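You operate a simulated robot arm through the tools that you are given. There is no shell and no other tool. Be economical: measure what you need, move in short steps, check, and stop when the job is done.

You are at the controls of a simulated robot arm. One attempt, no reset.

TASK
Top up the gearbox to its white line from the blue jug.
Fine: lose about a teaspoon at most; jug back where it stood, gearbox flap shut. Set down upright: blue jug. Where these are worked on the way, their far stop is far enough and under half their travel is too little: gearbox flap.

Only the result counts: the job must be done as asked and must still hold three seconds after the hand-in. Knocking over, shifting, dropping, spilling or breaking anything else fails it.

THE ROBOT
A 7-joint arm with a four-finger gripper on a trunk, on a base that drives. Base frame: it is fixed to the floor where the robot stands at the start and does not move with it; the origin is under the middle of the robot, x ahead of it, y to its left, z up; the surface under the hand at the start is at about z = 82. Readings come in cm, degrees, newtons and seconds.
Its first joint turns from -69.0 to 172.0 degrees. Places, roughly: blue jug (13x8x11 cm) [60, 10, 90]; gearbox [60, -20, 90]; gearbox flap [60, -10, 100]; short jug (12x7x8 cm) [60, 30, 90]; tall jug (12x8x12 cm) [60, 40, 90]. Payload 3.67 kg.
The TCP is the grasp point between the finger pads, 2.8 cm short of the fingertips. In the tool frame z runs along the fingers and y along their closing line. Largest opening 11.2 cm; the body of the gripper starts 7.3 cm behind the TCP.
Orientation is that of the tool frame in the base frame, as a unit quaternion [w, x, y, z]. With the fingers straight down and closing along the base's y, the tool's x points along the base's -x, its y along +y and its z along -z.

THE INTERFACE
- The arm moves only by the tool step_arm. Its arguments are lists of equal length, an entry for each row: "dp": the shift along the tool's x, y, z in cm, a list of three; "angular": the turn, a rotation vector about the tool's x, y, z in rad, a list of three. In form: {"dp": [[x, y, z], ...], "angular": [[wx, wy, wz], ...]}. A call has 1 to 12 rows; each row shifts and turns the commanded pose from where the row before left it, along the tool's axes as they then stand. "grip" is the gripper command, from -1 (shut) to 1 (fully open), values between in proportion, set as the call begins (left out, the last holds). Rows are played at 5 a second. More than 5 cm and 8.6 degrees between two rows, or a gripper value outside its range, and nothing of the call is played. Where a pose cannot be reached the arm comes as near as it can. A force on the tool above 90 N (or 10 N above the force at the start of the call, whichever is more), or a blocked arm, ends the call early, and 0.2 s more pass. Each finger halts on what it meets, pressing with about 24 N; the grip force reading is that of the motor and also rises with nothing between the fingers. The clock runs only during rows and for 0.2 s after the last one: add rows that do not move to give the fingers time. It gives the time, the measured TCP pose, the force on the tool (base axes), the opening and the grip force at its end, in the units of the frame above (readings bear some noise), with the torque about the TCP (base axes, N m) and any sound that the robot's microphone picked up, and new pictures: "pictures" is both (left out), scene, wrist or none.
- Cameras (640 x 400 px; columns grow to the right, rows downward): "scene" is now at [13.95, 2.39, 137.82]; the picture's right is [0.26, -0.96, -0.00], its down [-0.49, -0.13, -0.86] and it looks along [0.83, 0.23, -0.50] (base axes); focal length 264 px, centre (320, 200). "wrist" rides on the gripper at [6, -1.8, -10.4] in the tool frame; the picture's right is [0.29, 0.96, 0.00], its down [-0.80, 0.24, -0.55] and it looks along [-0.53, 0.16, 0.83] (tool axes); focal length 234 px, centre (320, 200). There is no depth. A picture from a camera that has moved, and an enlarged one, comes with that camera's place and axes in the base frame and with its lens.
- slide_trunk(by): slides the trunk up (or, below 0, down) by that many cm; the arm and the scene camera ride with it, the base frame stays. It gives what a move gives, with no picture.
- base_move(legs): drives the robot by 1 to 6 legs, each [ahead, turn to the left] in cm and degrees, along the robot's own axes; the way and the turn of a leg run together, so that a leg with both is an arc; at most 150 cm and 180 degrees a leg. The arm and the cameras ride along, it lands a little off, and it stops where it bumps. It gives what a move gives, and a new picture of the scene camera.
- turn_head(pan, tilt): turns the head with the scene camera to pan (to the left, within 86 degrees either way) and tilt (down, from -29 to 69), counted from straight ahead of the robot. It gives what a move gives, and a new picture of the scene camera.
- enlarge(camera, box): a new picture of the part [left, top, right, bottom] of that camera's present view, enlarged. It takes no simulated time.
- job_done(): hands the job in; it is judged then, once.

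Work in short steps. Places have to be worked out from the pictures, the camera data and where the tool is seen: move nearer, look again, correct. Check each grasp and each placing, and mend what went wrong. You have 120 turns and 260 pictures in all, those below and enlarged ones among them. Open the gripper and draw the arm clear of the work before you hand the job in, unless the task says otherwise; then end with one line.

The tools are called after "Emit:" by a JSON object that holds its "op" and its "data". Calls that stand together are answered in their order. step_arm: Moves the arm, as the interface text tells. Its arguments: {"type":"object","properties":{"dp":{"type":"array"},"angular":{"type":"array"},"grip":{"type":"number"},"pictures":{"type":"string","enum":["both","scene","wrist","none"]}},"required":["dp","angular"]} The other tools are called the same way: slide_trunk (by) slides the trunk up or down; base_move (legs) drives the base; turn_head (pan, tilt) turns the head that bears the scene camera; enlarge (camera, box) takes an enlarged picture of a part of a camera's view; job_done () hands the job in.

At the start:

```text
t: 0.0
ee_pos: [62.61, 10.9, 126.42]
orientation: [0.0, 0.0, 1.0, 0.0]
force: [0.3, 0.1, 1.5]
wrist_torque: [-0.01, 0.02, 0.0]
opening: 11.2
finger_force: 0.0
trunk travel left (down, up): [-50.0, 34.0]
robot x, y, heading: [0.04, -0.06, 0.1]
head pan, tilt: [15.2, 30.2]
```

scene: 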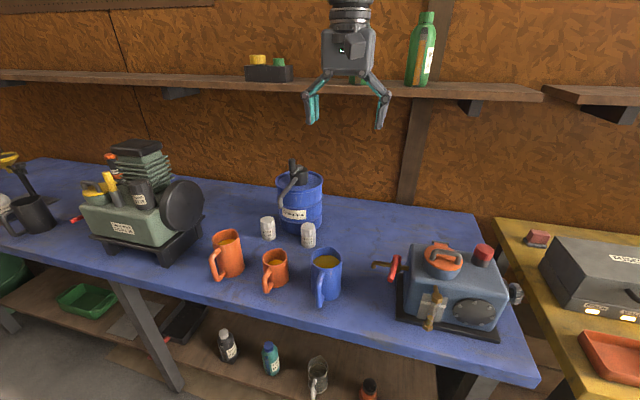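
wrist: 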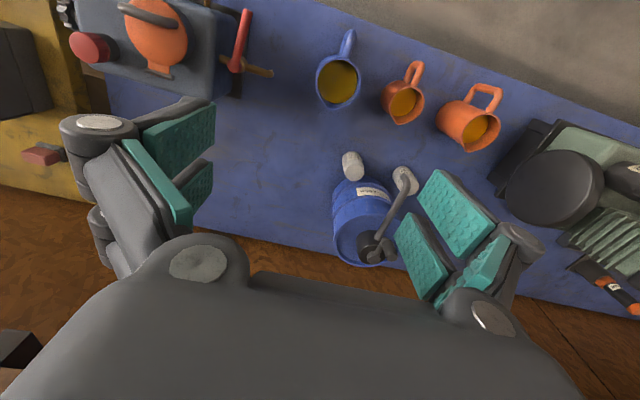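

The blue jug stands left of the gearbox with its handle towards the robot. I look closer at both before moving.

Emit:
{"op": "enlarge", "data": {"camera": "scene", "box": [360, 220, 540, 350]}}

Emit:
{"op": "enlarge", "data": {"camera": "scene", "box": [200, 210, 380, 320]}}

Emit:
{"op": "enlarge", "data": {"camera": "wrist", "box": [50, 0, 370, 200]}}

```text
3.08 times, centred on (450, 285) of scene
camera zoom: at [13.95, 2.39, 137.82], right [0.26, -0.96, 0.0], down [-0.49, -0.13, -0.86], along [0.83, 0.23, -0.5], focal length 812 px, centre (-80, -62)
```

zoom: 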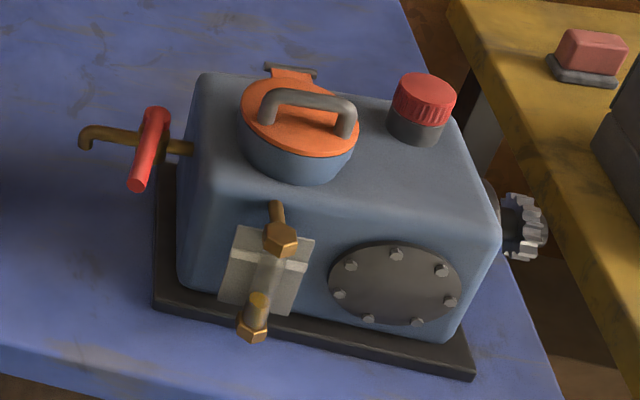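

```text
3.56 times, centred on (290, 265) of scene
camera zoom: at [13.95, 2.39, 137.82], right [0.26, -0.96, 0.0], down [-0.49, -0.13, -0.86], along [0.83, 0.23, -0.5], focal length 938 px, centre (427, -31)
```

zoom: 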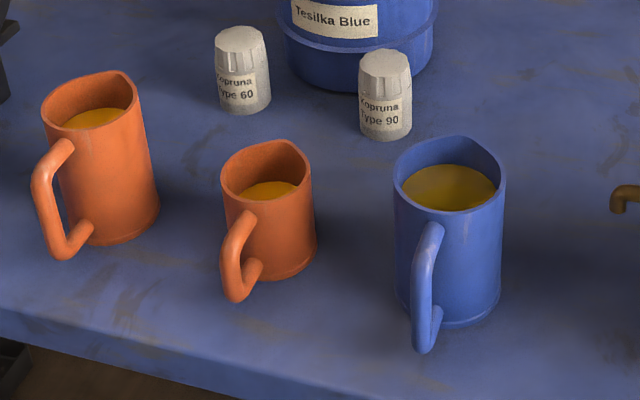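

```text
2.00 times, centred on (210, 100) of wrist
camera zoom: at [56.64, 9.02, 136.86], right [-0.29, 0.96, 0.0], down [0.8, 0.24, 0.55], along [0.53, 0.16, -0.83], focal length 468 px, centre (540, 400)
```

zoom: 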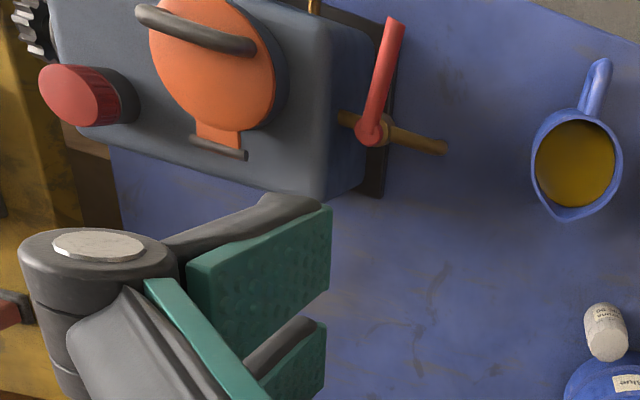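

Estimates: jug axis (60.7, 13.7) with its handle towards -x and spout towards +x. Flap centre (61.8, -12, 98.8), hinge on the far side at x≈67, handle bar along y at x≈59.7. I look at the sight glass next.

Emit:
{"op": "enlarge", "data": {"camera": "scene", "box": [415, 270, 465, 335]}}

Emit:
{"op": "enlarge", "data": {"camera": "scene", "box": [415, 235, 475, 280]}}

```text
6.15 times, centred on (440, 302) of scene
camera zoom: at [13.95, 2.39, 137.82], right [0.26, -0.96, 0.0], down [-0.49, -0.13, -0.86], along [0.83, 0.23, -0.5], focal length 1623 px, centre (-418, -431)
```

zoom: 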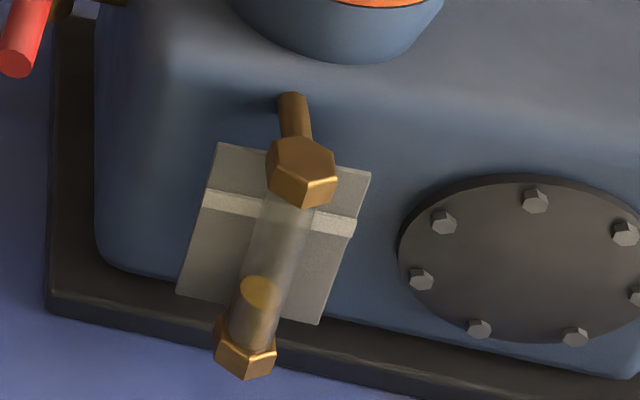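

```text
8.89 times, centred on (445, 258) of scene
camera zoom: at [13.95, 2.39, 137.82], right [0.26, -0.96, 0.0], down [-0.49, -0.13, -0.86], along [0.83, 0.23, -0.5], focal length 2344 px, centre (-791, -311)
```

zoom: 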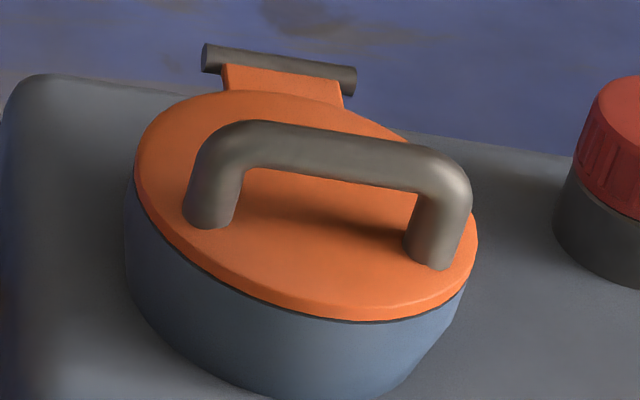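

The sight glass and white line are readable. I bring the hand above the flap handle and turn it so the fingers close along base x.

Emit:
{"op": "step_arm", "data": {"dp": [[0.5, -3.8, 1.5], [0.5, -3.8, 1.5], [0.5, -3.8, 1.5], [0.5, -3.8, 1.5], [0.5, -3.8, 1.5], [0.4, -3.7, 1.5], [0, 0, 0], [0, 0, 0], [0, 0, 0], [0, 0, 0], [0, 0, 0], [0, 0, 0]], "angular": [[0, 0, 0], [0, 0, 0], [0, 0, 0], [0, 0, 0], [0, 0, 0], [0, 0, 0.142], [0, 0, 0.143], [0, 0, 0.143], [0, 0, 0.143], [0, 0, 0.143], [0, 0, 0.143], [0, 0, 0.143]], "pictures": "none"}}

Emit:
{"op": "step_arm", "data": {"dp": [[0, 0, 0], [0, 0, 0], [0, 0, 0], [0, 0, 0], [0, 0, 0]], "angular": [[0, 0, 0.143], [0, 0, 0.143], [0, 0, 0.143], [0, 0, 0.142], [0, 0, 0]], "pictures": "both"}}

```text
t: 2.6
ee_pos: [59.85, -11.73, 117.23]
orientation: [0.0, 0.48, 0.877, 0.0]
force: [-0.3, 0.5, 0.3]
wrist_torque: [0.01, 0.02, 0.0]
opening: 11.18
finger_force: 0.0
trunk travel left (down, up): [-50.0, 34.0]
robot x, y, heading: [-0.05, -0.11, -0.1]
head pan, tilt: [15.2, 30.2]
```

```text
t: 3.8
ee_pos: [59.76, -11.83, 117.34]
orientation: [-0.001, 0.708, 0.706, 0.001]
force: [0.1, -0.3, 0.3]
wrist_torque: [0.04, -0.01, 0.02]
opening: 11.2
finger_force: 0.1
trunk travel left (down, up): [-50.0, 34.0]
robot x, y, heading: [0.03, -0.03, 0.2]
head pan, tilt: [15.2, 30.2]
camera scene: at [13.94, 2.36, 137.82], right [0.26, -0.96, 0.0], down [-0.49, -0.13, -0.86], along [0.83, 0.23, -0.5], focal length 264 px, centre (320, 200)
camera wrist: at [57.92, -5.92, 127.87], right [0.96, 0.29, 0.0], down [0.24, -0.8, 0.55], along [0.16, -0.53, -0.83], focal length 234 px, centre (320, 200)
```

scene: 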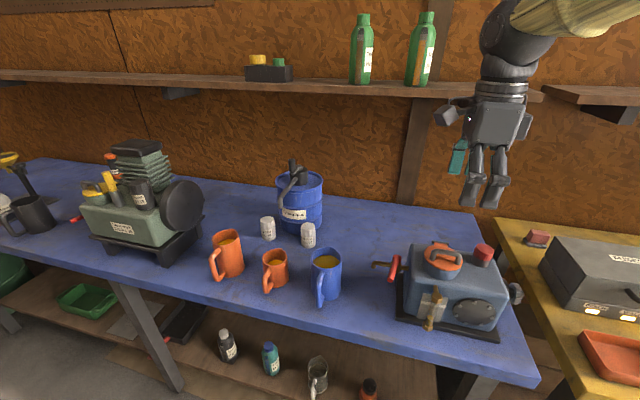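
wrist: 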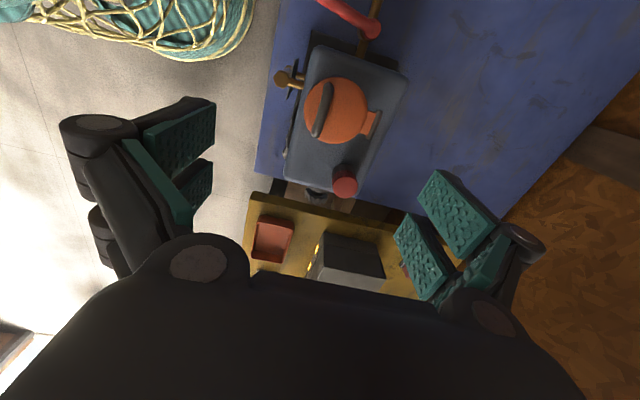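

The bar is centred at about (60.0, -11.7), right under the hand. I narrow the fingers to about 4.5 cm and descend partway.

Emit:
{"op": "step_arm", "data": {"dp": [[0, 0.1, 3.0], [0, 0.1, 3.0], [0, 0, 3.0], [0, 0, 3.0], [0, 0, 0]], "angular": [[0, 0, 0], [0, 0, 0], [0, 0, 0], [0, 0, 0], [0, 0, 0]], "grip": -0.2, "pictures": "both"}}

Emit:
{"op": "enlarge", "data": {"camera": "scene", "box": [390, 190, 520, 290]}}

```text
t: 5.0
ee_pos: [60.04, -11.81, 105.36]
orientation: [0.0, 0.707, 0.707, 0.0]
force: [0.0, 0.1, 0.2]
wrist_torque: [0.02, 0.0, 0.01]
opening: 4.49
finger_force: 0.0
trunk travel left (down, up): [-50.0, 34.0]
robot x, y, heading: [0.12, 0.07, -0.2]
head pan, tilt: [15.2, 30.2]
camera scene: at [13.92, 2.32, 137.82], right [0.26, -0.96, 0.0], down [-0.49, -0.13, -0.86], along [0.83, 0.23, -0.5], focal length 264 px, centre (320, 200)
camera wrist: at [58.2, -5.93, 115.88], right [0.96, 0.29, 0.0], down [0.24, -0.8, 0.55], along [0.16, -0.53, -0.83], focal length 234 px, centre (320, 200)
```

scene: 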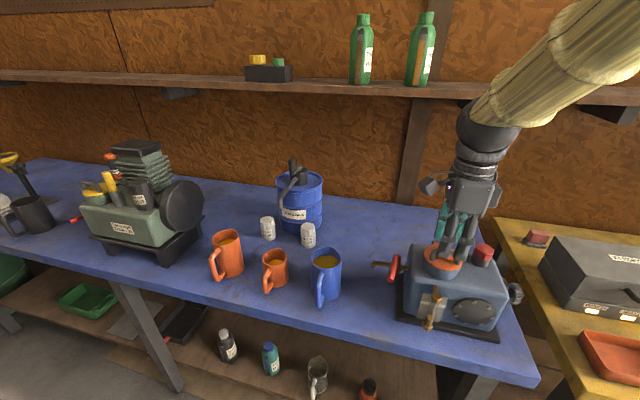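
wrist: 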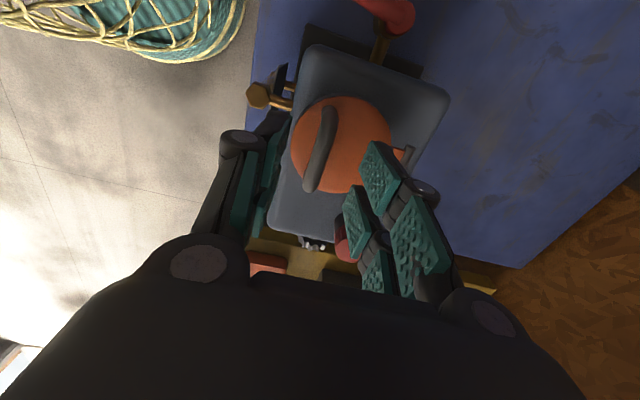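

```text
4.00 times, centred on (455, 240) of scene
camera zoom: at [13.92, 2.32, 137.82], right [0.26, -0.96, 0.0], down [-0.49, -0.13, -0.86], along [0.83, 0.23, -0.5], focal length 1055 px, centre (-220, 40)
```

zoom: 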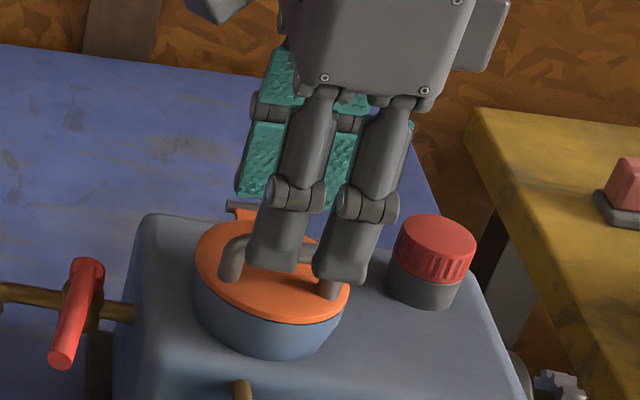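

I check the actual finger shape against the handle before going lower.

Emit:
{"op": "enlarge", "data": {"camera": "scene", "box": [425, 195, 490, 280]}}

Emit:
{"op": "enlarge", "data": {"camera": "wrist", "box": [200, 70, 460, 300]}}

```text
4.71 times, centred on (458, 238) of scene
camera zoom: at [13.92, 2.32, 137.82], right [0.26, -0.96, 0.0], down [-0.49, -0.13, -0.86], along [0.83, 0.23, -0.5], focal length 1241 px, centre (-327, 24)
```

zoom: 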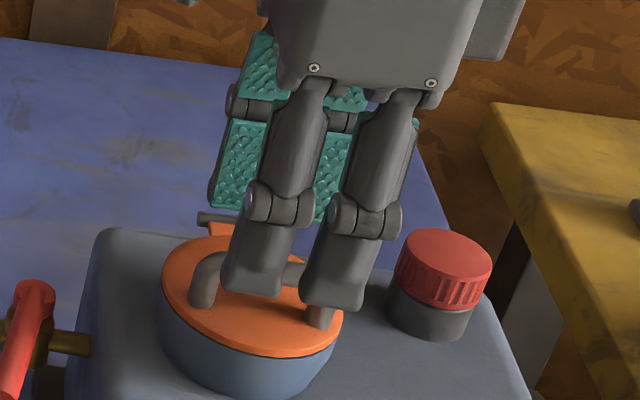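

```text
1.74 times, centred on (330, 185) of wrist
camera zoom: at [58.2, -5.93, 115.88], right [0.96, 0.29, 0.0], down [0.24, -0.8, 0.55], along [0.16, -0.53, -0.83], focal length 407 px, centre (303, 226)
```

zoom: 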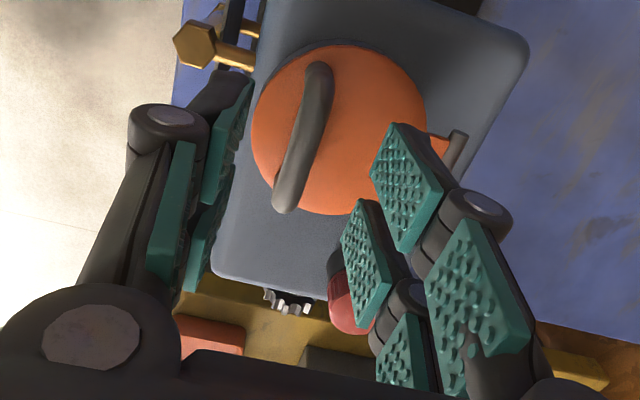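

The fingers are two-pronged pads straddling the bar, which stands about 2 cm above the lid. I lower 2.5 cm and close on the bar.

Emit:
{"op": "step_arm", "data": {"dp": [[0.2, 0, 1.0], [0.2, 0, 1.0], [0, 0, 0.5], [0, 0, 0]], "angular": [[0, 0, 0], [0, 0, 0], [0, 0, 0], [0, 0, 0]], "pictures": "none"}}

Emit:
{"op": "step_arm", "data": {"dp": [[0, 0, 0], [0, 0, 0], [0, 0, 0], [0, 0, 0]], "angular": [[0, 0, 0], [0, 0, 0], [0, 0, 0], [0, 0, 0]], "grip": -1, "pictures": "both"}}

Emit:
{"op": "enlarge", "data": {"camera": "scene", "box": [415, 195, 490, 280]}}

```text
t: 6.0
ee_pos: [60.06, -11.46, 102.86]
orientation: [0.0, 0.707, 0.707, 0.0]
force: [-0.6, 0.0, -0.3]
wrist_torque: [0.02, 0.01, 0.01]
opening: 4.46
finger_force: 0.0
trunk travel left (down, up): [-50.0, 34.0]
robot x, y, heading: [-0.18, -0.14, -0.0]
head pan, tilt: [15.2, 30.2]
```

```text
t: 7.0
ee_pos: [59.94, -11.39, 102.89]
orientation: [-0.001, 0.707, 0.707, 0.0]
force: [-1.8, 0.8, 0.1]
wrist_torque: [0.03, 0.08, -0.07]
opening: 1.06
finger_force: 45.4
trunk travel left (down, up): [-50.0, 34.0]
robot x, y, heading: [-0.08, -0.02, 0.0]
head pan, tilt: [15.2, 30.2]
camera scene: at [13.93, 2.38, 137.82], right [0.26, -0.96, 0.0], down [-0.49, -0.13, -0.86], along [0.83, 0.23, -0.5], focal length 264 px, centre (320, 200)
camera wrist: at [58.13, -5.47, 113.38], right [0.96, 0.29, 0.0], down [0.24, -0.8, 0.55], along [0.16, -0.53, -0.83], focal length 234 px, centre (320, 200)
```

scene: 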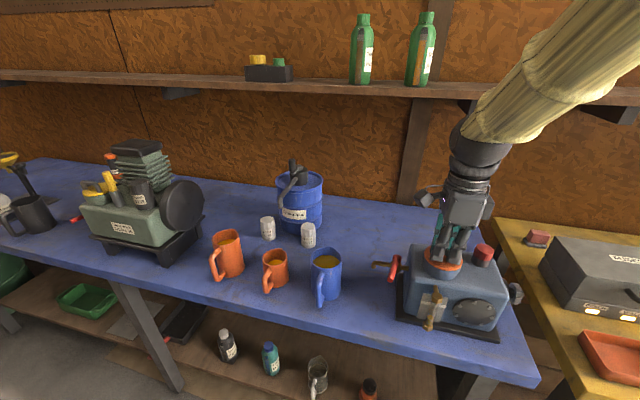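
wrist: 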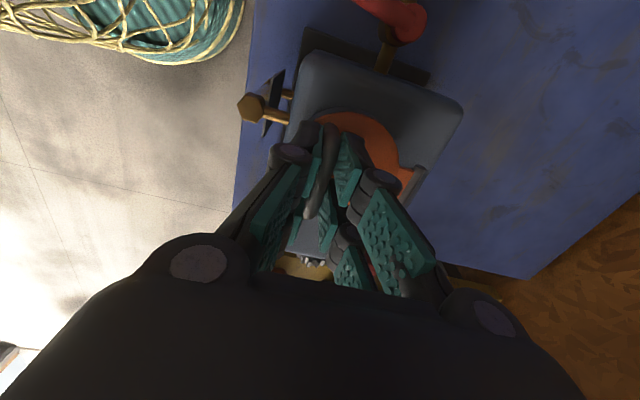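

```text
4.71 times, centred on (452, 238) of scene
camera zoom: at [13.93, 2.38, 137.82], right [0.26, -0.96, 0.0], down [-0.49, -0.13, -0.86], along [0.83, 0.23, -0.5], focal length 1241 px, centre (-304, 24)
```

zoom: 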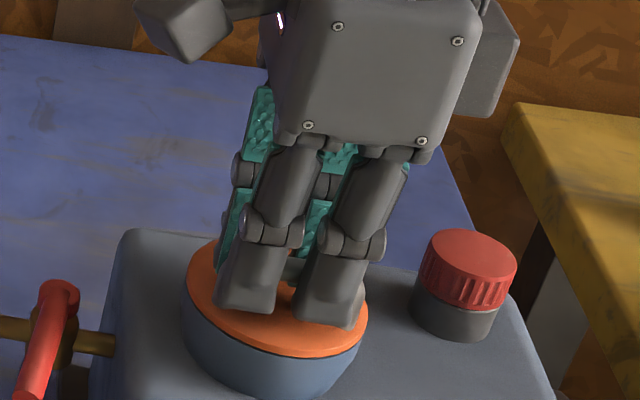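

The bar is held (opening 1.06). I swing the hand about the estimated hinge (66.8, z 98.9), starting with 23°.

Emit:
{"op": "step_arm", "data": {"dp": [[0, 0.434, -0.669], [0, 0.434, -0.669], [0, 0.434, -0.669], [0, 0.434, -0.669], [0, 0, 0]], "angular": [[0.1, 0, 0], [0.1, 0, 0], [0.1, 0, 0], [0.1, 0, 0], [0, 0, 0]], "pictures": "scene"}}

Emit:
{"op": "enlarge", "data": {"camera": "scene", "box": [415, 195, 490, 280]}}

```text
t: 8.2
ee_pos: [62.07, -11.37, 105.04]
orientation: [-0.141, 0.693, 0.693, -0.14]
force: [-0.2, 5.2, -7.5]
wrist_torque: [0.47, 0.34, 0.11]
opening: 1.04
finger_force: 44.5
trunk travel left (down, up): [-50.0, 34.0]
robot x, y, heading: [0.29, 0.15, 0.2]
head pan, tilt: [15.2, 30.2]
camera scene: at [14.0, 2.42, 137.8], right [0.26, -0.96, 0.0], down [-0.49, -0.13, -0.86], along [0.83, 0.23, -0.5], focal length 264 px, centre (320, 200)
```

scene: 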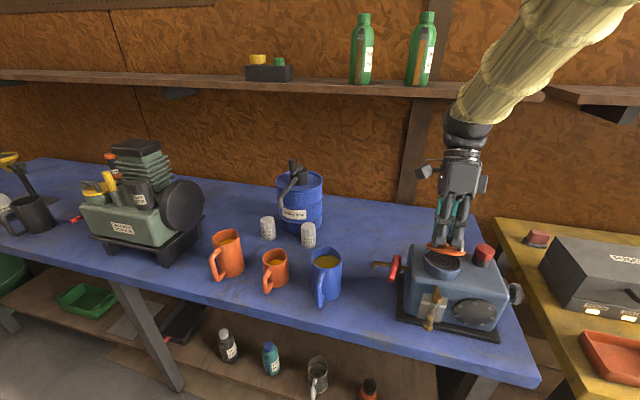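

```text
4.71 times, centred on (452, 238) of scene
camera zoom: at [14.0, 2.42, 137.8], right [0.26, -0.96, 0.0], down [-0.49, -0.13, -0.86], along [0.83, 0.23, -0.5], focal length 1241 px, centre (-304, 24)
```

zoom: 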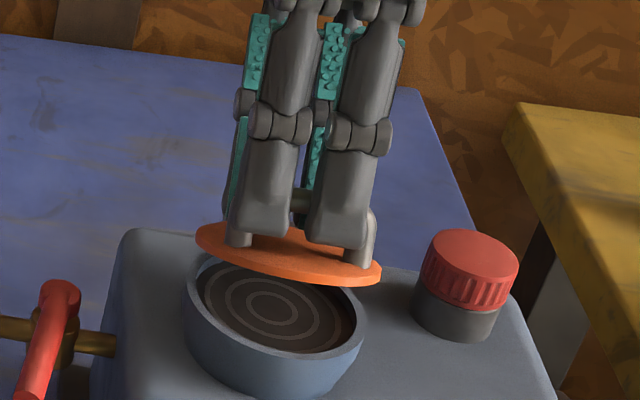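

The flap lifts easily, with only about 9 N. I continue another 34°.

Emit:
{"op": "step_arm", "data": {"dp": [[0, 0.434, -0.669], [0, 0.434, -0.669], [0, 0.434, -0.669], [0, 0.434, -0.669], [0, 0.434, -0.669], [0, 0.434, -0.669], [0, 0, 0]], "angular": [[0.1, 0, 0], [0.1, 0, 0], [0.1, 0, 0], [0.1, 0, 0], [0.1, 0, 0], [0.1, 0, 0], [0, 0, 0]], "pictures": "scene"}}

Emit:
{"op": "enlarge", "data": {"camera": "scene", "box": [405, 165, 500, 280]}}

```text
t: 9.8
ee_pos: [66.5, -11.35, 106.65]
orientation: [-0.34, 0.62, 0.62, -0.339]
force: [-1.2, 4.5, -18.2]
wrist_torque: [0.16, 0.09, 0.36]
opening: 1.05
finger_force: 45.1
trunk travel left (down, up): [-50.0, 34.0]
robot x, y, heading: [0.13, -0.21, -0.2]
head pan, tilt: [15.2, 30.2]
camera scene: at [14.08, 2.41, 137.79], right [0.26, -0.96, 0.0], down [-0.49, -0.13, -0.86], along [0.83, 0.23, -0.5], focal length 264 px, centre (320, 200)
```

scene: 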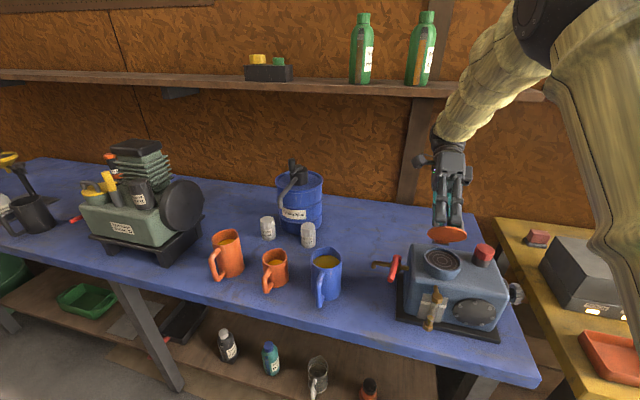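

```text
3.48 times, centred on (452, 222) of scene
camera zoom: at [14.08, 2.41, 137.79], right [0.26, -0.96, 0.0], down [-0.49, -0.13, -0.86], along [0.83, 0.23, -0.5], focal length 917 px, centre (-141, 122)
```

zoom: 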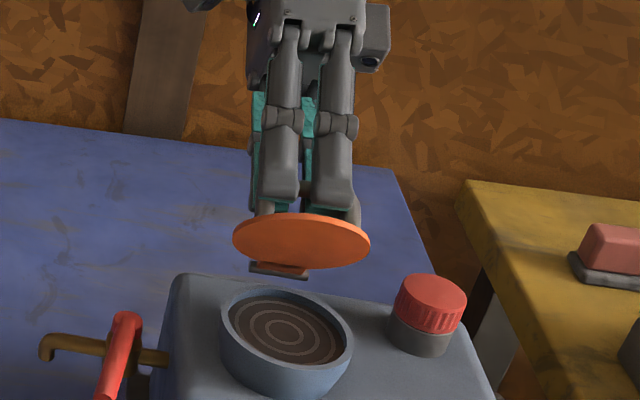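

Now at about 57°, with an 18 N downward pull, so my arc is slightly too wide. I move 0.3 cm toward the hinge and continue 29°.

Emit:
{"op": "step_arm", "data": {"dp": [[0, 0.534, -0.609], [0, 0.534, -0.609], [0, 0.534, -0.609], [0, 0.434, -0.669], [0, 0.434, -0.669], [0, 0, 0]], "angular": [[0.1, 0, 0], [0.1, 0, 0], [0.1, 0, 0], [0.1, 0, 0], [0.1, 0, 0], [0, 0, 0]], "pictures": "scene"}}

Emit:
{"op": "enlarge", "data": {"camera": "scene", "box": [405, 165, 500, 280]}}

```text
t: 11.2
ee_pos: [66.72, -11.34, 106.67]
orientation: [-0.339, 0.62, 0.621, -0.339]
force: [-0.3, 4.3, -23.6]
wrist_torque: [0.23, 0.08, 0.18]
opening: 1.06
finger_force: 44.6
out of reach, approached as far as the arm can: row 1, 2, 3, 4, 5
trunk travel left (down, up): [-50.0, 34.0]
robot x, y, heading: [-0.12, -0.3, 0.0]
head pan, tilt: [15.2, 30.2]
camera scene: at [14.11, 2.4, 137.79], right [0.26, -0.96, 0.0], down [-0.49, -0.13, -0.86], along [0.83, 0.23, -0.5], focal length 264 px, centre (320, 200)
```

scene: 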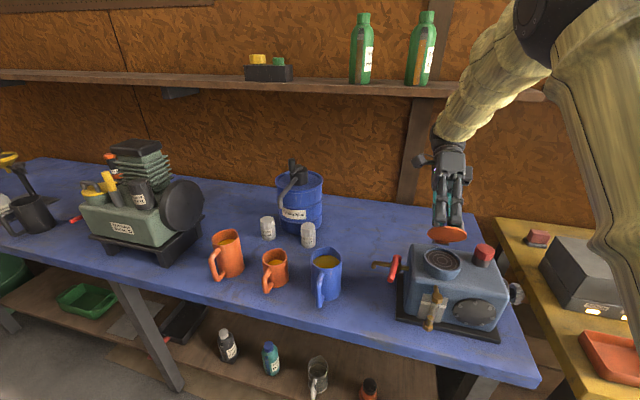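

```text
3.48 times, centred on (452, 222) of scene
camera zoom: at [14.11, 2.4, 137.79], right [0.26, -0.96, 0.0], down [-0.49, -0.13, -0.86], along [0.83, 0.23, -0.5], focal length 917 px, centre (-141, 122)
```

zoom: 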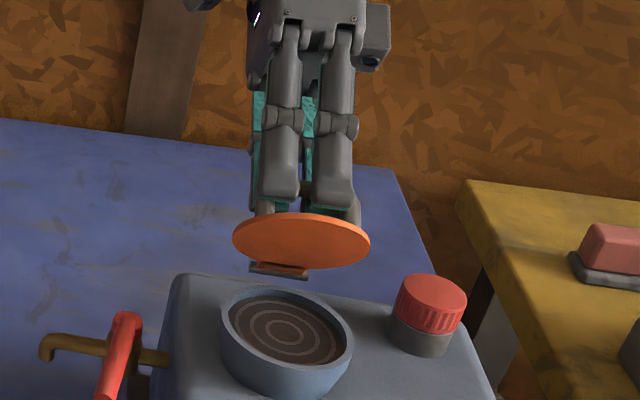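

The wrist has reached its tilt limit at about 57°. I continue by translation only, letting the bar turn between the pads.

Emit:
{"op": "step_arm", "data": {"dp": [[0, 0.35, -0.5], [0, 0.35, -0.5], [0, 0, 0]], "angular": [[0, 0, 0], [0, 0, 0], [0, 0, 0]], "pictures": "none"}}

```text
t: 12.0
ee_pos: [67.6, -11.41, 106.85]
orientation: [-0.34, 0.62, 0.621, -0.339]
force: [-6.8, 7.2, -6.1]
wrist_torque: [0.8, 0.5, -0.02]
opening: 1.24
finger_force: 45.2
trunk travel left (down, up): [-50.0, 34.0]
robot x, y, heading: [0.33, 0.14, -0.0]
head pan, tilt: [15.2, 30.2]
```

That works: the arm moved and the force is low. I continue along the arc.

Emit:
{"op": "step_arm", "data": {"dp": [[0, 0.29, -0.41], [0, 0.29, -0.41], [0, 0.35, -0.37], [0, 0.35, -0.37], [0, 0, 0]], "angular": [[0, 0, 0], [0, 0, 0], [0, 0, 0], [0, 0, 0], [0, 0, 0]], "pictures": "scene"}}

Emit:
{"op": "enlarge", "data": {"camera": "scene", "box": [405, 165, 500, 280]}}

```text
t: 13.2
ee_pos: [69.56, -11.38, 107.11]
orientation: [-0.336, 0.624, 0.622, -0.334]
force: [-1.5, 6.7, 33.6]
wrist_torque: [1.25, 1.01, -0.03]
opening: 1.45
finger_force: 45.0
trunk travel left (down, up): [-50.0, 34.0]
robot x, y, heading: [0.05, -0.21, -0.1]
head pan, tilt: [15.2, 30.2]
camera scene: at [13.7, 2.53, 137.88], right [0.26, -0.96, 0.0], down [-0.48, -0.13, -0.86], along [0.83, 0.23, -0.5], focal length 264 px, centre (320, 200)
```

scene: 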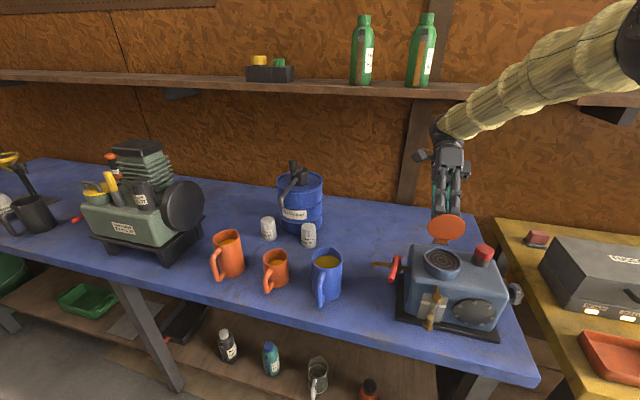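

```text
3.48 times, centred on (452, 222) of scene
camera zoom: at [13.7, 2.53, 137.88], right [0.26, -0.96, 0.0], down [-0.48, -0.13, -0.86], along [0.83, 0.23, -0.5], focal length 917 px, centre (-141, 122)
```

zoom: 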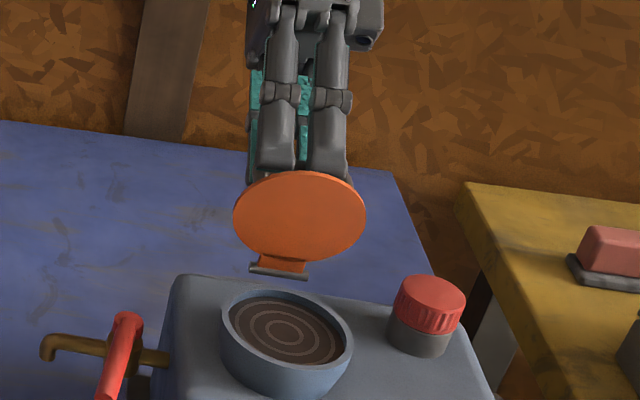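

The lid is near 80°, but there is now a 33 N upward push on the tool. I ease up and carry on backwards.

Emit:
{"op": "step_arm", "data": {"dp": [[0, 0.0, -0.5], [0, 0.15, -0.4], [0, 0.25, -0.4], [0, 0, 0]], "angular": [[0, 0, 0], [0, 0, 0], [0, 0, 0], [0, 0, 0]], "pictures": "scene"}}

Emit:
{"op": "enlarge", "data": {"camera": "scene", "box": [405, 165, 500, 280]}}

```text
t: 14.2
ee_pos: [69.49, -11.54, 106.99]
orientation: [-0.336, 0.623, 0.622, -0.333]
force: [0.9, 5.4, 51.6]
wrist_torque: [1.35, 1.38, 0.29]
opening: 1.48
finger_force: 44.7
out of reach, approached as far as the arm can: row 1, 2, 3
trunk travel left (down, up): [-50.0, 34.0]
robot x, y, heading: [0.19, 0.0, -0.0]
head pan, tilt: [15.2, 30.2]
camera scene: at [13.59, 2.51, 137.88], right [0.26, -0.96, 0.0], down [-0.48, -0.13, -0.87], along [0.83, 0.23, -0.5], focal length 264 px, centre (320, 200)
```

scene: 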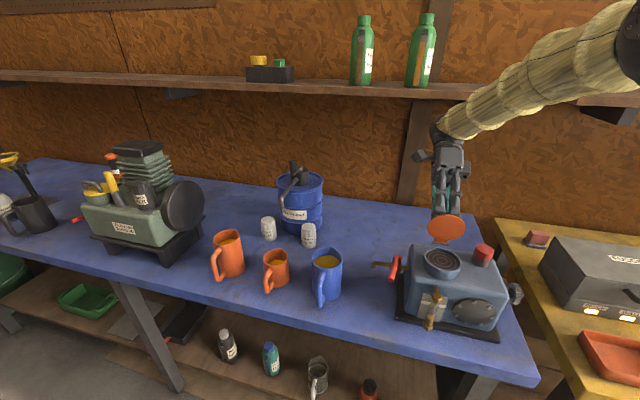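

```text
3.48 times, centred on (452, 222) of scene
camera zoom: at [13.59, 2.51, 137.88], right [0.26, -0.96, 0.0], down [-0.48, -0.13, -0.87], along [0.83, 0.23, -0.5], focal length 917 px, centre (-141, 122)
```

zoom: 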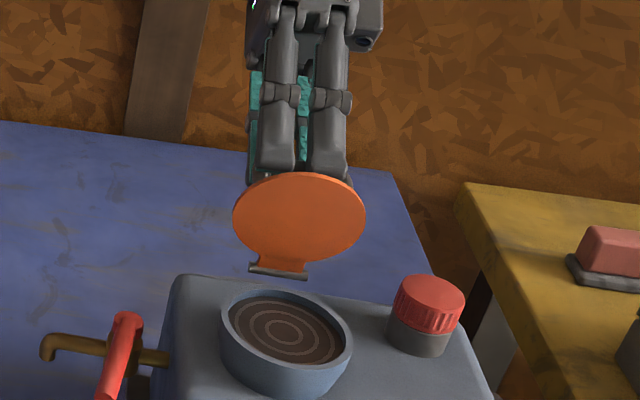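

The arm is stretched out with the lid at roughly 78°. I nudge the base forward 1.5 cm so the held lid passes vertical.

Emit:
{"op": "base_move", "data": {"legs": [[1.5, 0]]}}

Emit:
{"op": "enlarge", "data": {"camera": "scene", "box": [405, 165, 500, 280]}}

```text
t: 15.0
ee_pos: [71.11, -11.44, 106.59]
orientation: [-0.336, 0.623, 0.621, -0.335]
force: [3.8, 0.9, 32.9]
wrist_torque: [1.43, 1.29, 0.08]
opening: 1.6
finger_force: 45.3
trunk travel left (down, up): [-50.0, 34.0]
robot x, y, heading: [1.01, 0.1, -0.2]
head pan, tilt: [15.2, 30.2]
camera scene: at [15.31, 2.44, 137.82], right [0.26, -0.96, 0.0], down [-0.49, -0.13, -0.86], along [0.83, 0.23, -0.5], focal length 264 px, centre (320, 200)
```

scene: 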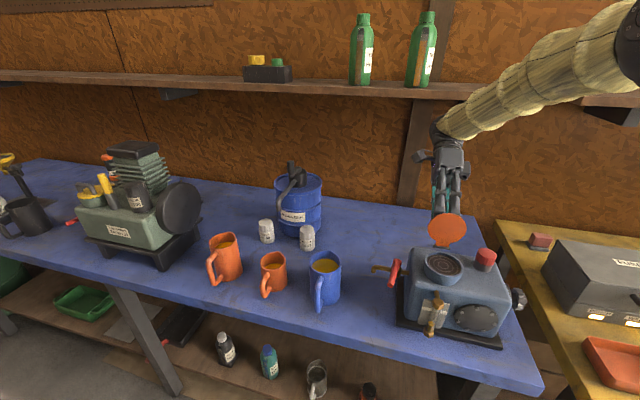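

```text
3.48 times, centred on (452, 222) of scene
camera zoom: at [15.31, 2.44, 137.82], right [0.26, -0.96, 0.0], down [-0.49, -0.13, -0.86], along [0.83, 0.23, -0.5], focal length 917 px, centre (-141, 122)
```

zoom: 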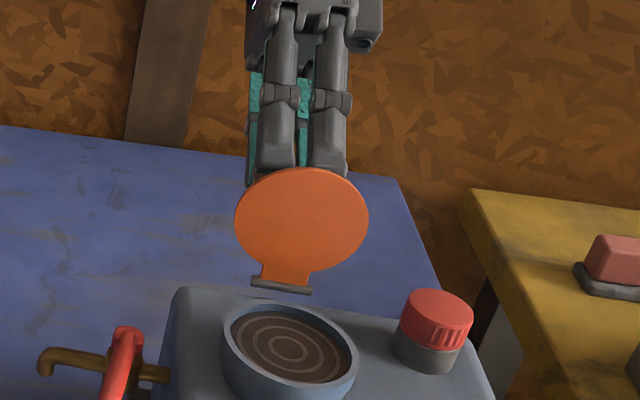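

The lid is now about 90° and forces are modest. I go another 1.5 cm forward.

Emit:
{"op": "base_move", "data": {"legs": [[1.5, 0]]}}

Emit:
{"op": "enlarge", "data": {"camera": "scene", "box": [405, 165, 500, 280]}}

```text
t: 15.7
ee_pos: [72.9, -11.51, 106.51]
orientation: [-0.337, 0.623, 0.621, -0.336]
force: [0.2, -0.1, -0.3]
wrist_torque: [-0.01, 0.04, -0.02]
opening: 0.01
finger_force: 35.9
trunk travel left (down, up): [-50.0, 34.0]
robot x, y, heading: [2.98, -0.23, 0.0]
head pan, tilt: [15.2, 30.2]
camera scene: at [17.16, 2.39, 137.77], right [0.26, -0.96, 0.0], down [-0.49, -0.13, -0.86], along [0.83, 0.23, -0.51], focal length 264 px, centre (320, 200)
```

scene: 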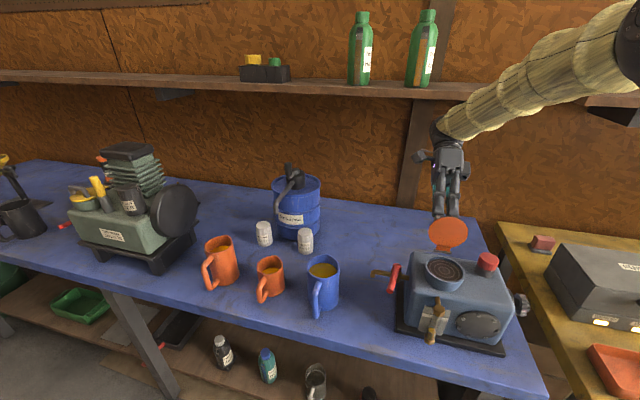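

```text
3.48 times, centred on (452, 222) of scene
camera zoom: at [17.16, 2.39, 137.77], right [0.26, -0.96, 0.0], down [-0.49, -0.13, -0.86], along [0.83, 0.23, -0.51], focal length 917 px, centre (-141, 122)
```

zoom: 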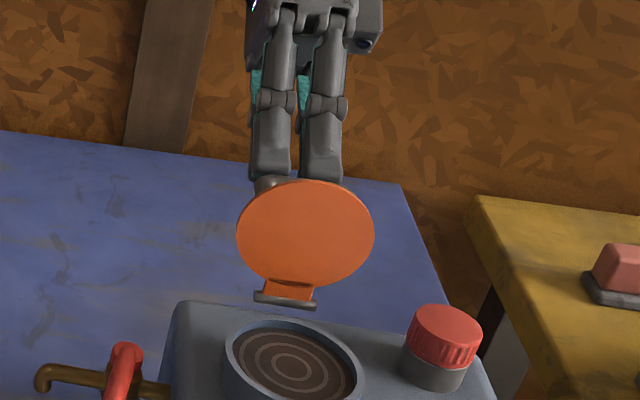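

The bar slipped out, but the lid stands by itself near 90°. I raise the hand clear, and straighten it.

Emit:
{"op": "step_arm", "data": {"dp": [[0, -2.5, -1.6], [0, -2.5, -1.6], [0, -2.5, -1.6], [0, 0, 0], [0, 0, 0], [0, 0, 0], [0, 0, 0], [0, 0, 0], [0, 0, 0], [0, 0, 0], [0, 0, 0]], "angular": [[0, 0, 0], [0, 0, 0], [0, 0, 0], [-0.14, 0, 0], [-0.14, 0, 0], [-0.14, 0, 0], [-0.14, 0, 0], [-0.14, 0, 0], [-0.14, 0, 0], [-0.14, 0, 0], [0, 0, 0]], "pictures": "both"}}

Emit:
{"op": "enlarge", "data": {"camera": "scene", "box": [395, 195, 535, 350]}}

```text
t: 18.1
ee_pos: [72.97, -11.63, 106.53]
orientation: [-0.005, 0.708, 0.706, -0.002]
force: [0.1, -0.4, -0.4]
wrist_torque: [0.0, 0.04, -0.02]
opening: 0.0
finger_force: 36.0
out of reach, approached as far as the arm can: row 1, 2, 3
trunk travel left (down, up): [-50.0, 34.0]
robot x, y, heading: [2.53, -0.14, 0.1]
head pan, tilt: [15.2, 30.2]
camera scene: at [17.04, 2.38, 137.8], right [0.26, -0.96, 0.0], down [-0.49, -0.13, -0.86], along [0.83, 0.23, -0.5], focal length 264 px, centre (320, 200)
camera wrist: at [71.14, -5.7, 117.03], right [0.96, 0.28, -0.01], down [0.24, -0.8, 0.55], along [0.15, -0.53, -0.84], focal length 234 px, centre (320, 200)
```

scene: 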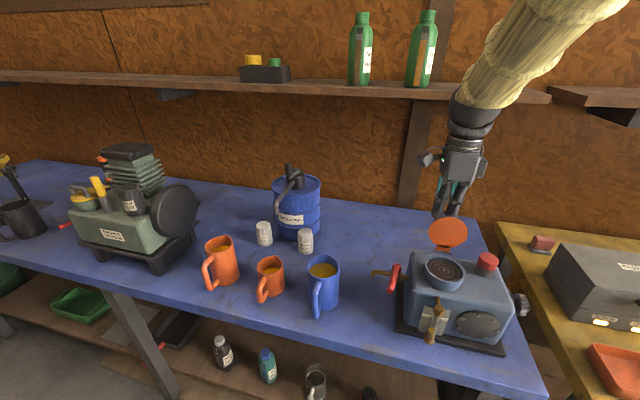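
wrist: 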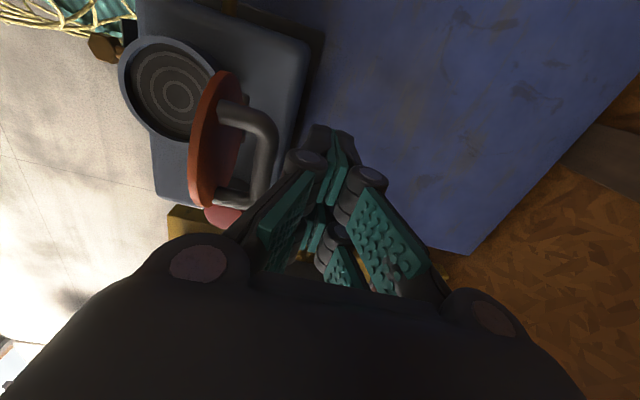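

```text
2.58 times, centred on (465, 272) of scene
camera zoom: at [17.04, 2.38, 137.8], right [0.26, -0.96, 0.0], down [-0.49, -0.13, -0.86], along [0.83, 0.23, -0.5], focal length 681 px, centre (-54, 13)
```

zoom: 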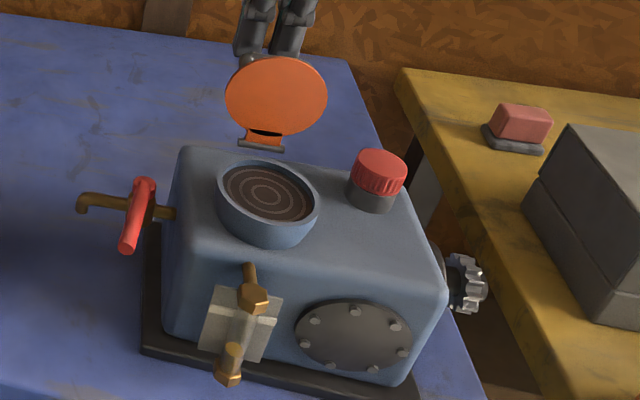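

The flap stands open unaided and the hand is straight and free. I raise it and carry it over towards the near side of the blue jug.

Emit:
{"op": "step_arm", "data": {"dp": [[0, 0, -4], [0, 0, -4], [0, 0, -4], [4.2, -3.5, 0], [4.2, -3.5, 0], [4.2, -3.5, 0], [4.2, -3.5, 0], [4.2, -3.5, 0], [4.2, -3.5, 0], [0, 0, 0], [0, 0, 0], [0, 0, 0]], "angular": [[0, 0, 0], [0, 0, 0], [0, 0, 0], [0, 0, 0], [0, 0, 0], [0, 0, 0], [0, 0, 0], [0, 0, 0], [0, 0, 0], [0, 0, -0.14], [0, 0, -0.14], [0, 0, -0.14]], "pictures": "none"}}

Emit:
{"op": "step_arm", "data": {"dp": [[0, 0, 0], [0, 0, 0], [0, 0, 0], [0, 0, 0], [0, 0, 0], [0, 0, 0], [0, 0, 0], [0, 0, 0], [0, 0, 0]], "angular": [[0, 0, -0.14], [0, 0, -0.14], [0, 0, -0.14], [0, 0, -0.14], [0, 0, -0.14], [0, 0, -0.14], [0, 0, -0.14], [0, 0, -0.14], [0, 0, -0.031]], "grip": 0.8, "pictures": "both"}}

Emit:
{"op": "enlarge", "data": {"camera": "scene", "box": [395, 195, 535, 350]}}

```text
refused: row 4 steps farther than a row can; nothing moved
```

```text
t: 20.1
ee_pos: [72.73, -11.62, 106.55]
orientation: [-0.006, 0.209, 0.978, -0.001]
force: [-0.3, -0.7, 0.2]
wrist_torque: [-0.03, 0.01, -0.02]
opening: 10.1
finger_force: 0.0
trunk travel left (down, up): [-50.0, 34.0]
robot x, y, heading: [3.04, 0.37, -0.0]
head pan, tilt: [15.2, 30.2]
camera scene: at [16.96, 2.42, 137.82], right [0.26, -0.96, 0.0], down [-0.49, -0.13, -0.86], along [0.83, 0.23, -0.5], focal length 264 px, centre (320, 200)
camera wrist: at [66.68, -10.83, 117.14], right [0.13, 0.99, 0.0], down [0.83, -0.11, 0.54], along [0.54, -0.07, -0.84], focal length 234 px, centre (320, 200)
```

scene: 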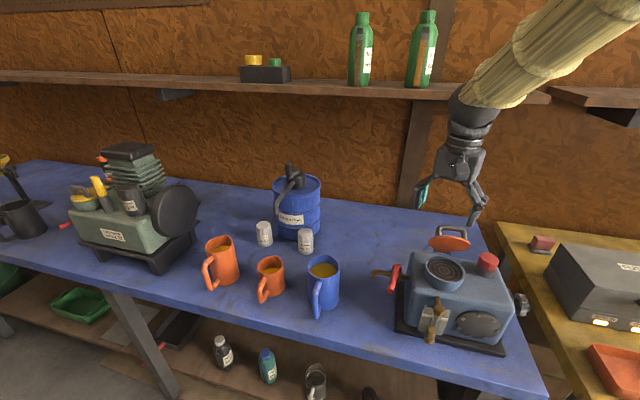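
wrist: 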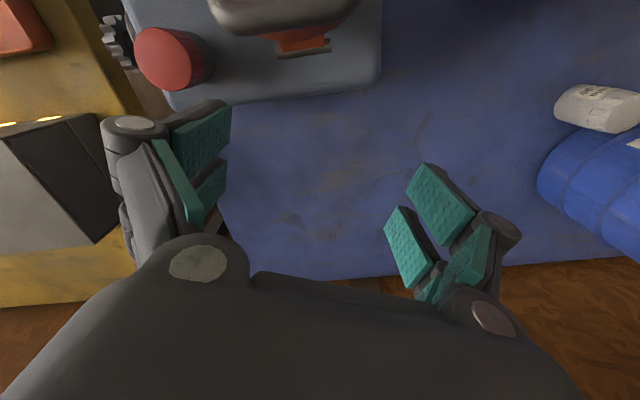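

```text
2.58 times, centred on (465, 272) of scene
camera zoom: at [16.96, 2.42, 137.82], right [0.26, -0.96, 0.0], down [-0.49, -0.13, -0.86], along [0.83, 0.23, -0.5], focal length 681 px, centre (-54, 13)
```

zoom: 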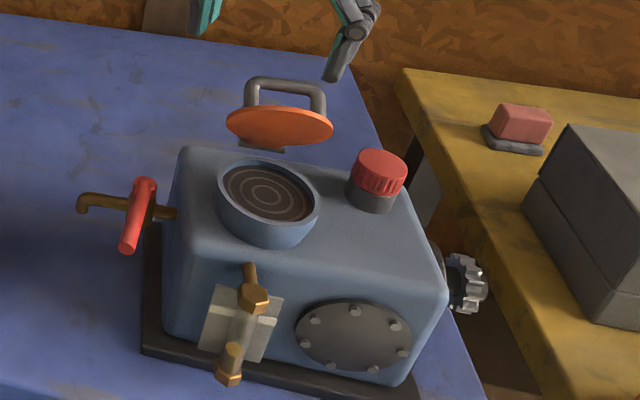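

My careless second call brushed the flap down to about 56°, but it holds there by friction. I raise the hand, finish the turn, close the fingers and go to the near side to push the flap back from beneath.

Emit:
{"op": "step_arm", "data": {"dp": [[0, 0, -4], [0, 0, -4], [0, 0, -4], [0, 0, 0], [0, 0, 0], [0, 0, 0], [4, 0, 0], [4, 0, 0], [4, 0, 0], [3, 0, 0], [0, 0, 0]], "angular": [[0, 0, 0], [0, 0, 0], [0, 0, 0], [0, 0, -0.14], [0, 0, -0.14], [0, 0, -0.14], [0, 0, 0], [0, 0, 0], [0, 0, 0], [0, 0, 0], [0, 0, 0]], "grip": -1, "pictures": "both"}}

Emit:
{"op": "enlarge", "data": {"camera": "scene", "box": [395, 195, 535, 350]}}

```text
t: 22.5
ee_pos: [58.01, -11.46, 118.78]
orientation: [-0.005, 0.002, 1.0, 0.001]
force: [0.3, 0.1, 0.4]
wrist_torque: [0.0, -0.01, 0.02]
opening: 0.0
finger_force: 23.6
trunk travel left (down, up): [-50.0, 34.0]
robot x, y, heading: [3.62, 0.26, -0.1]
head pan, tilt: [15.2, 30.2]
camera scene: at [16.94, 2.48, 137.82], right [0.26, -0.96, 0.0], down [-0.49, -0.13, -0.86], along [0.83, 0.23, -0.5], focal length 264 px, centre (320, 200)
camera wrist: at [52.0, -13.38, 129.39], right [-0.29, 0.96, 0.0], down [0.8, 0.24, 0.55], along [0.52, 0.16, -0.84], focal length 234 px, centre (320, 200)
```

scene: 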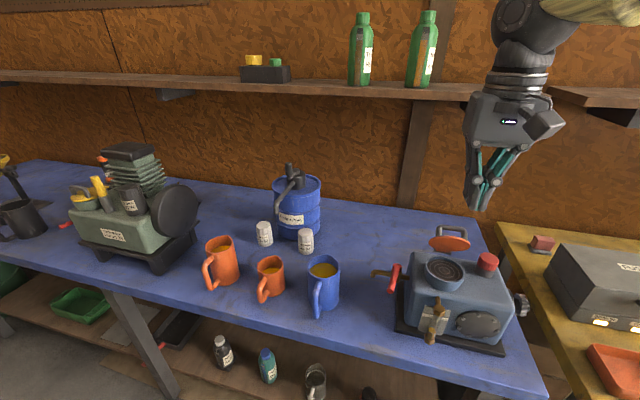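
wrist: 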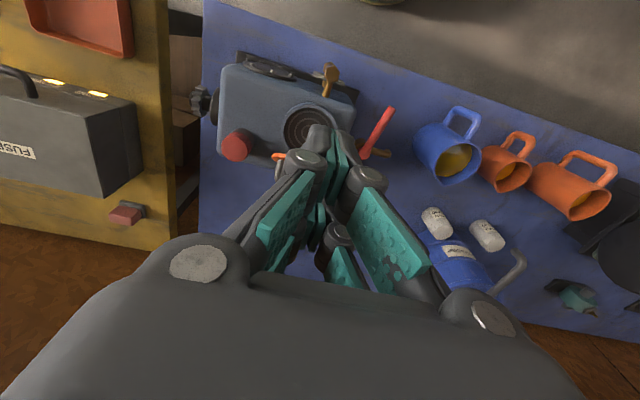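

```text
2.58 times, centred on (465, 272) of scene
camera zoom: at [16.94, 2.48, 137.82], right [0.26, -0.96, 0.0], down [-0.49, -0.13, -0.86], along [0.83, 0.23, -0.5], focal length 681 px, centre (-54, 13)
```

zoom: 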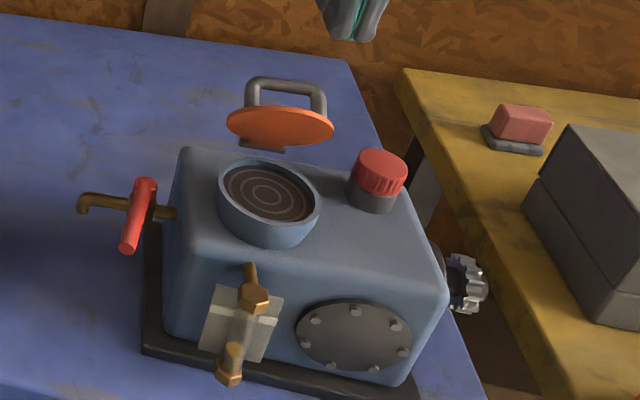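

The lid is at about 56° and stays put. I lower closed fingers just in front of it, then push towards +x.

Emit:
{"op": "step_arm", "data": {"dp": [[1, 0, 4.5], [0, 0, 4.5], [0, -0.3, 4.5], [-1.5, 0, 0], [-1.5, 0, 0], [-1.5, 0, 0], [-1, 0, 0], [-1, 0, 0], [0, 0, 0]], "angular": [[0, 0, 0], [0, 0, 0], [0, 0, 0], [0, 0, 0], [0, 0, 0], [0, 0, 0], [0, 0, 0], [0, 0, 0], [0, 0, 0]], "pictures": "scene"}}

Emit:
{"op": "enlarge", "data": {"camera": "scene", "box": [395, 175, 535, 320]}}

```text
t: 24.5
ee_pos: [63.21, -11.82, 105.12]
orientation: [-0.005, 0.001, 1.0, 0.001]
force: [0.6, 1.2, 0.3]
wrist_torque: [0.01, 0.02, 0.0]
opening: 0.0
finger_force: 35.7
trunk travel left (down, up): [-50.0, 34.0]
robot x, y, heading: [2.87, 0.44, 0.2]
head pan, tilt: [15.2, 30.2]
camera scene: at [16.94, 2.38, 137.82], right [0.26, -0.96, 0.0], down [-0.49, -0.13, -0.86], along [0.83, 0.23, -0.5], focal length 264 px, centre (320, 200)
```

scene: 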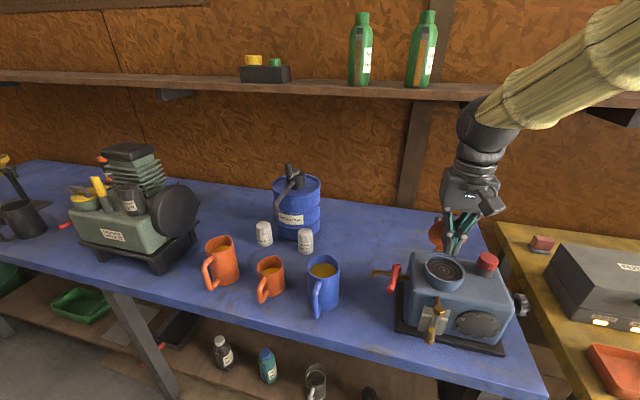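

```text
2.76 times, centred on (465, 248) of scene
camera zoom: at [16.94, 2.38, 137.82], right [0.26, -0.96, 0.0], down [-0.49, -0.13, -0.86], along [0.83, 0.23, -0.5], focal length 728 px, centre (-80, 69)
```

zoom: 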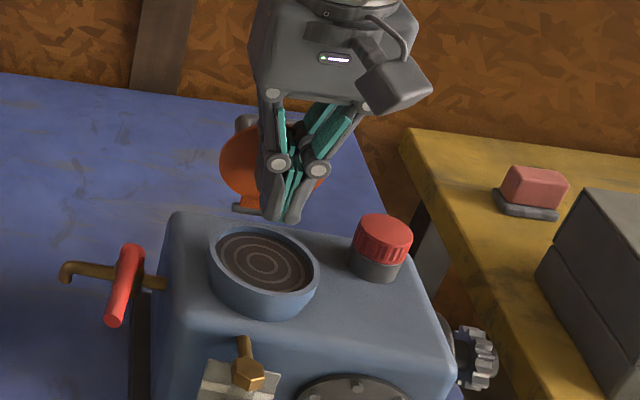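

The lid moves back with almost no force. I push about 4 cm further towards its stop.

Emit:
{"op": "step_arm", "data": {"dp": [[-1, 0, 0], [-1, 0, 0], [-1, 0, 0], [-1, 0, 0], [0, 0, 0]], "angular": [[0, 0, 0], [0, 0, 0], [0, 0, 0], [0, 0, 0], [0, 0, 0]], "pictures": "none"}}

```text
t: 25.5
ee_pos: [65.31, -11.78, 105.13]
orientation: [-0.016, 0.001, 1.0, -0.001]
force: [-40.1, 1.8, 27.3]
wrist_torque: [-0.15, 0.38, 0.1]
opening: 0.59
finger_force: 35.3
trunk travel left (down, up): [-50.0, 34.0]
robot x, y, heading: [3.17, -0.17, 0.0]
head pan, tilt: [15.2, 30.2]
stopped in row 4: the force on the tool passed its limit at 100 N (the readings are from after the stop); the commanded pose is now the measured one
```

The far stop is reached. I back off and check the flap and that the gearbox stayed put.

Emit:
{"op": "step_arm", "data": {"dp": [[1, 0, 0], [2, 0, 0], [3, 0, 0], [0, 0, -4.5], [0, 0, -4.5], [0, 4.5, -4.5], [0, 4.5, 0], [0, 4.5, 0], [0, 4.5, 0], [0, 4.5, 0]], "angular": [[0, 0, 0], [0, 0, 0], [0, 0, 0], [0, 0, 0], [0, 0, 0], [0, 0, 0], [0, 0, 0], [0, 0, 0], [0, 0, 0], [0, 0, 0]], "pictures": "none"}}

Emit:
{"op": "enlarge", "data": {"camera": "scene", "box": [395, 195, 535, 350]}}

```text
refused: row 6 steps farther than a row can; nothing moved
```

```text
2.58 times, centred on (465, 272) of scene
camera zoom: at [16.22, 2.42, 137.98], right [0.26, -0.97, 0.0], down [-0.48, -0.13, -0.87], along [0.84, 0.23, -0.5], focal length 681 px, centre (-54, 13)
```

zoom: 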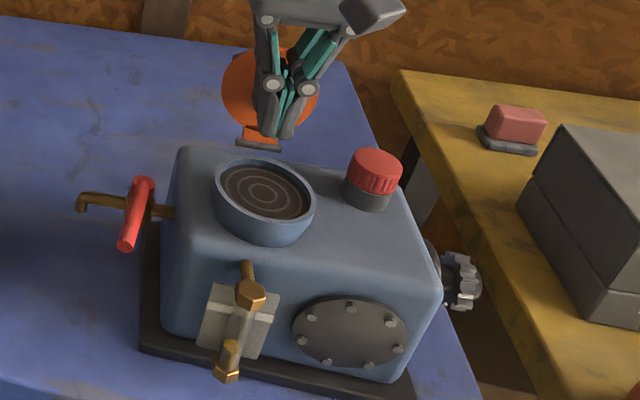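

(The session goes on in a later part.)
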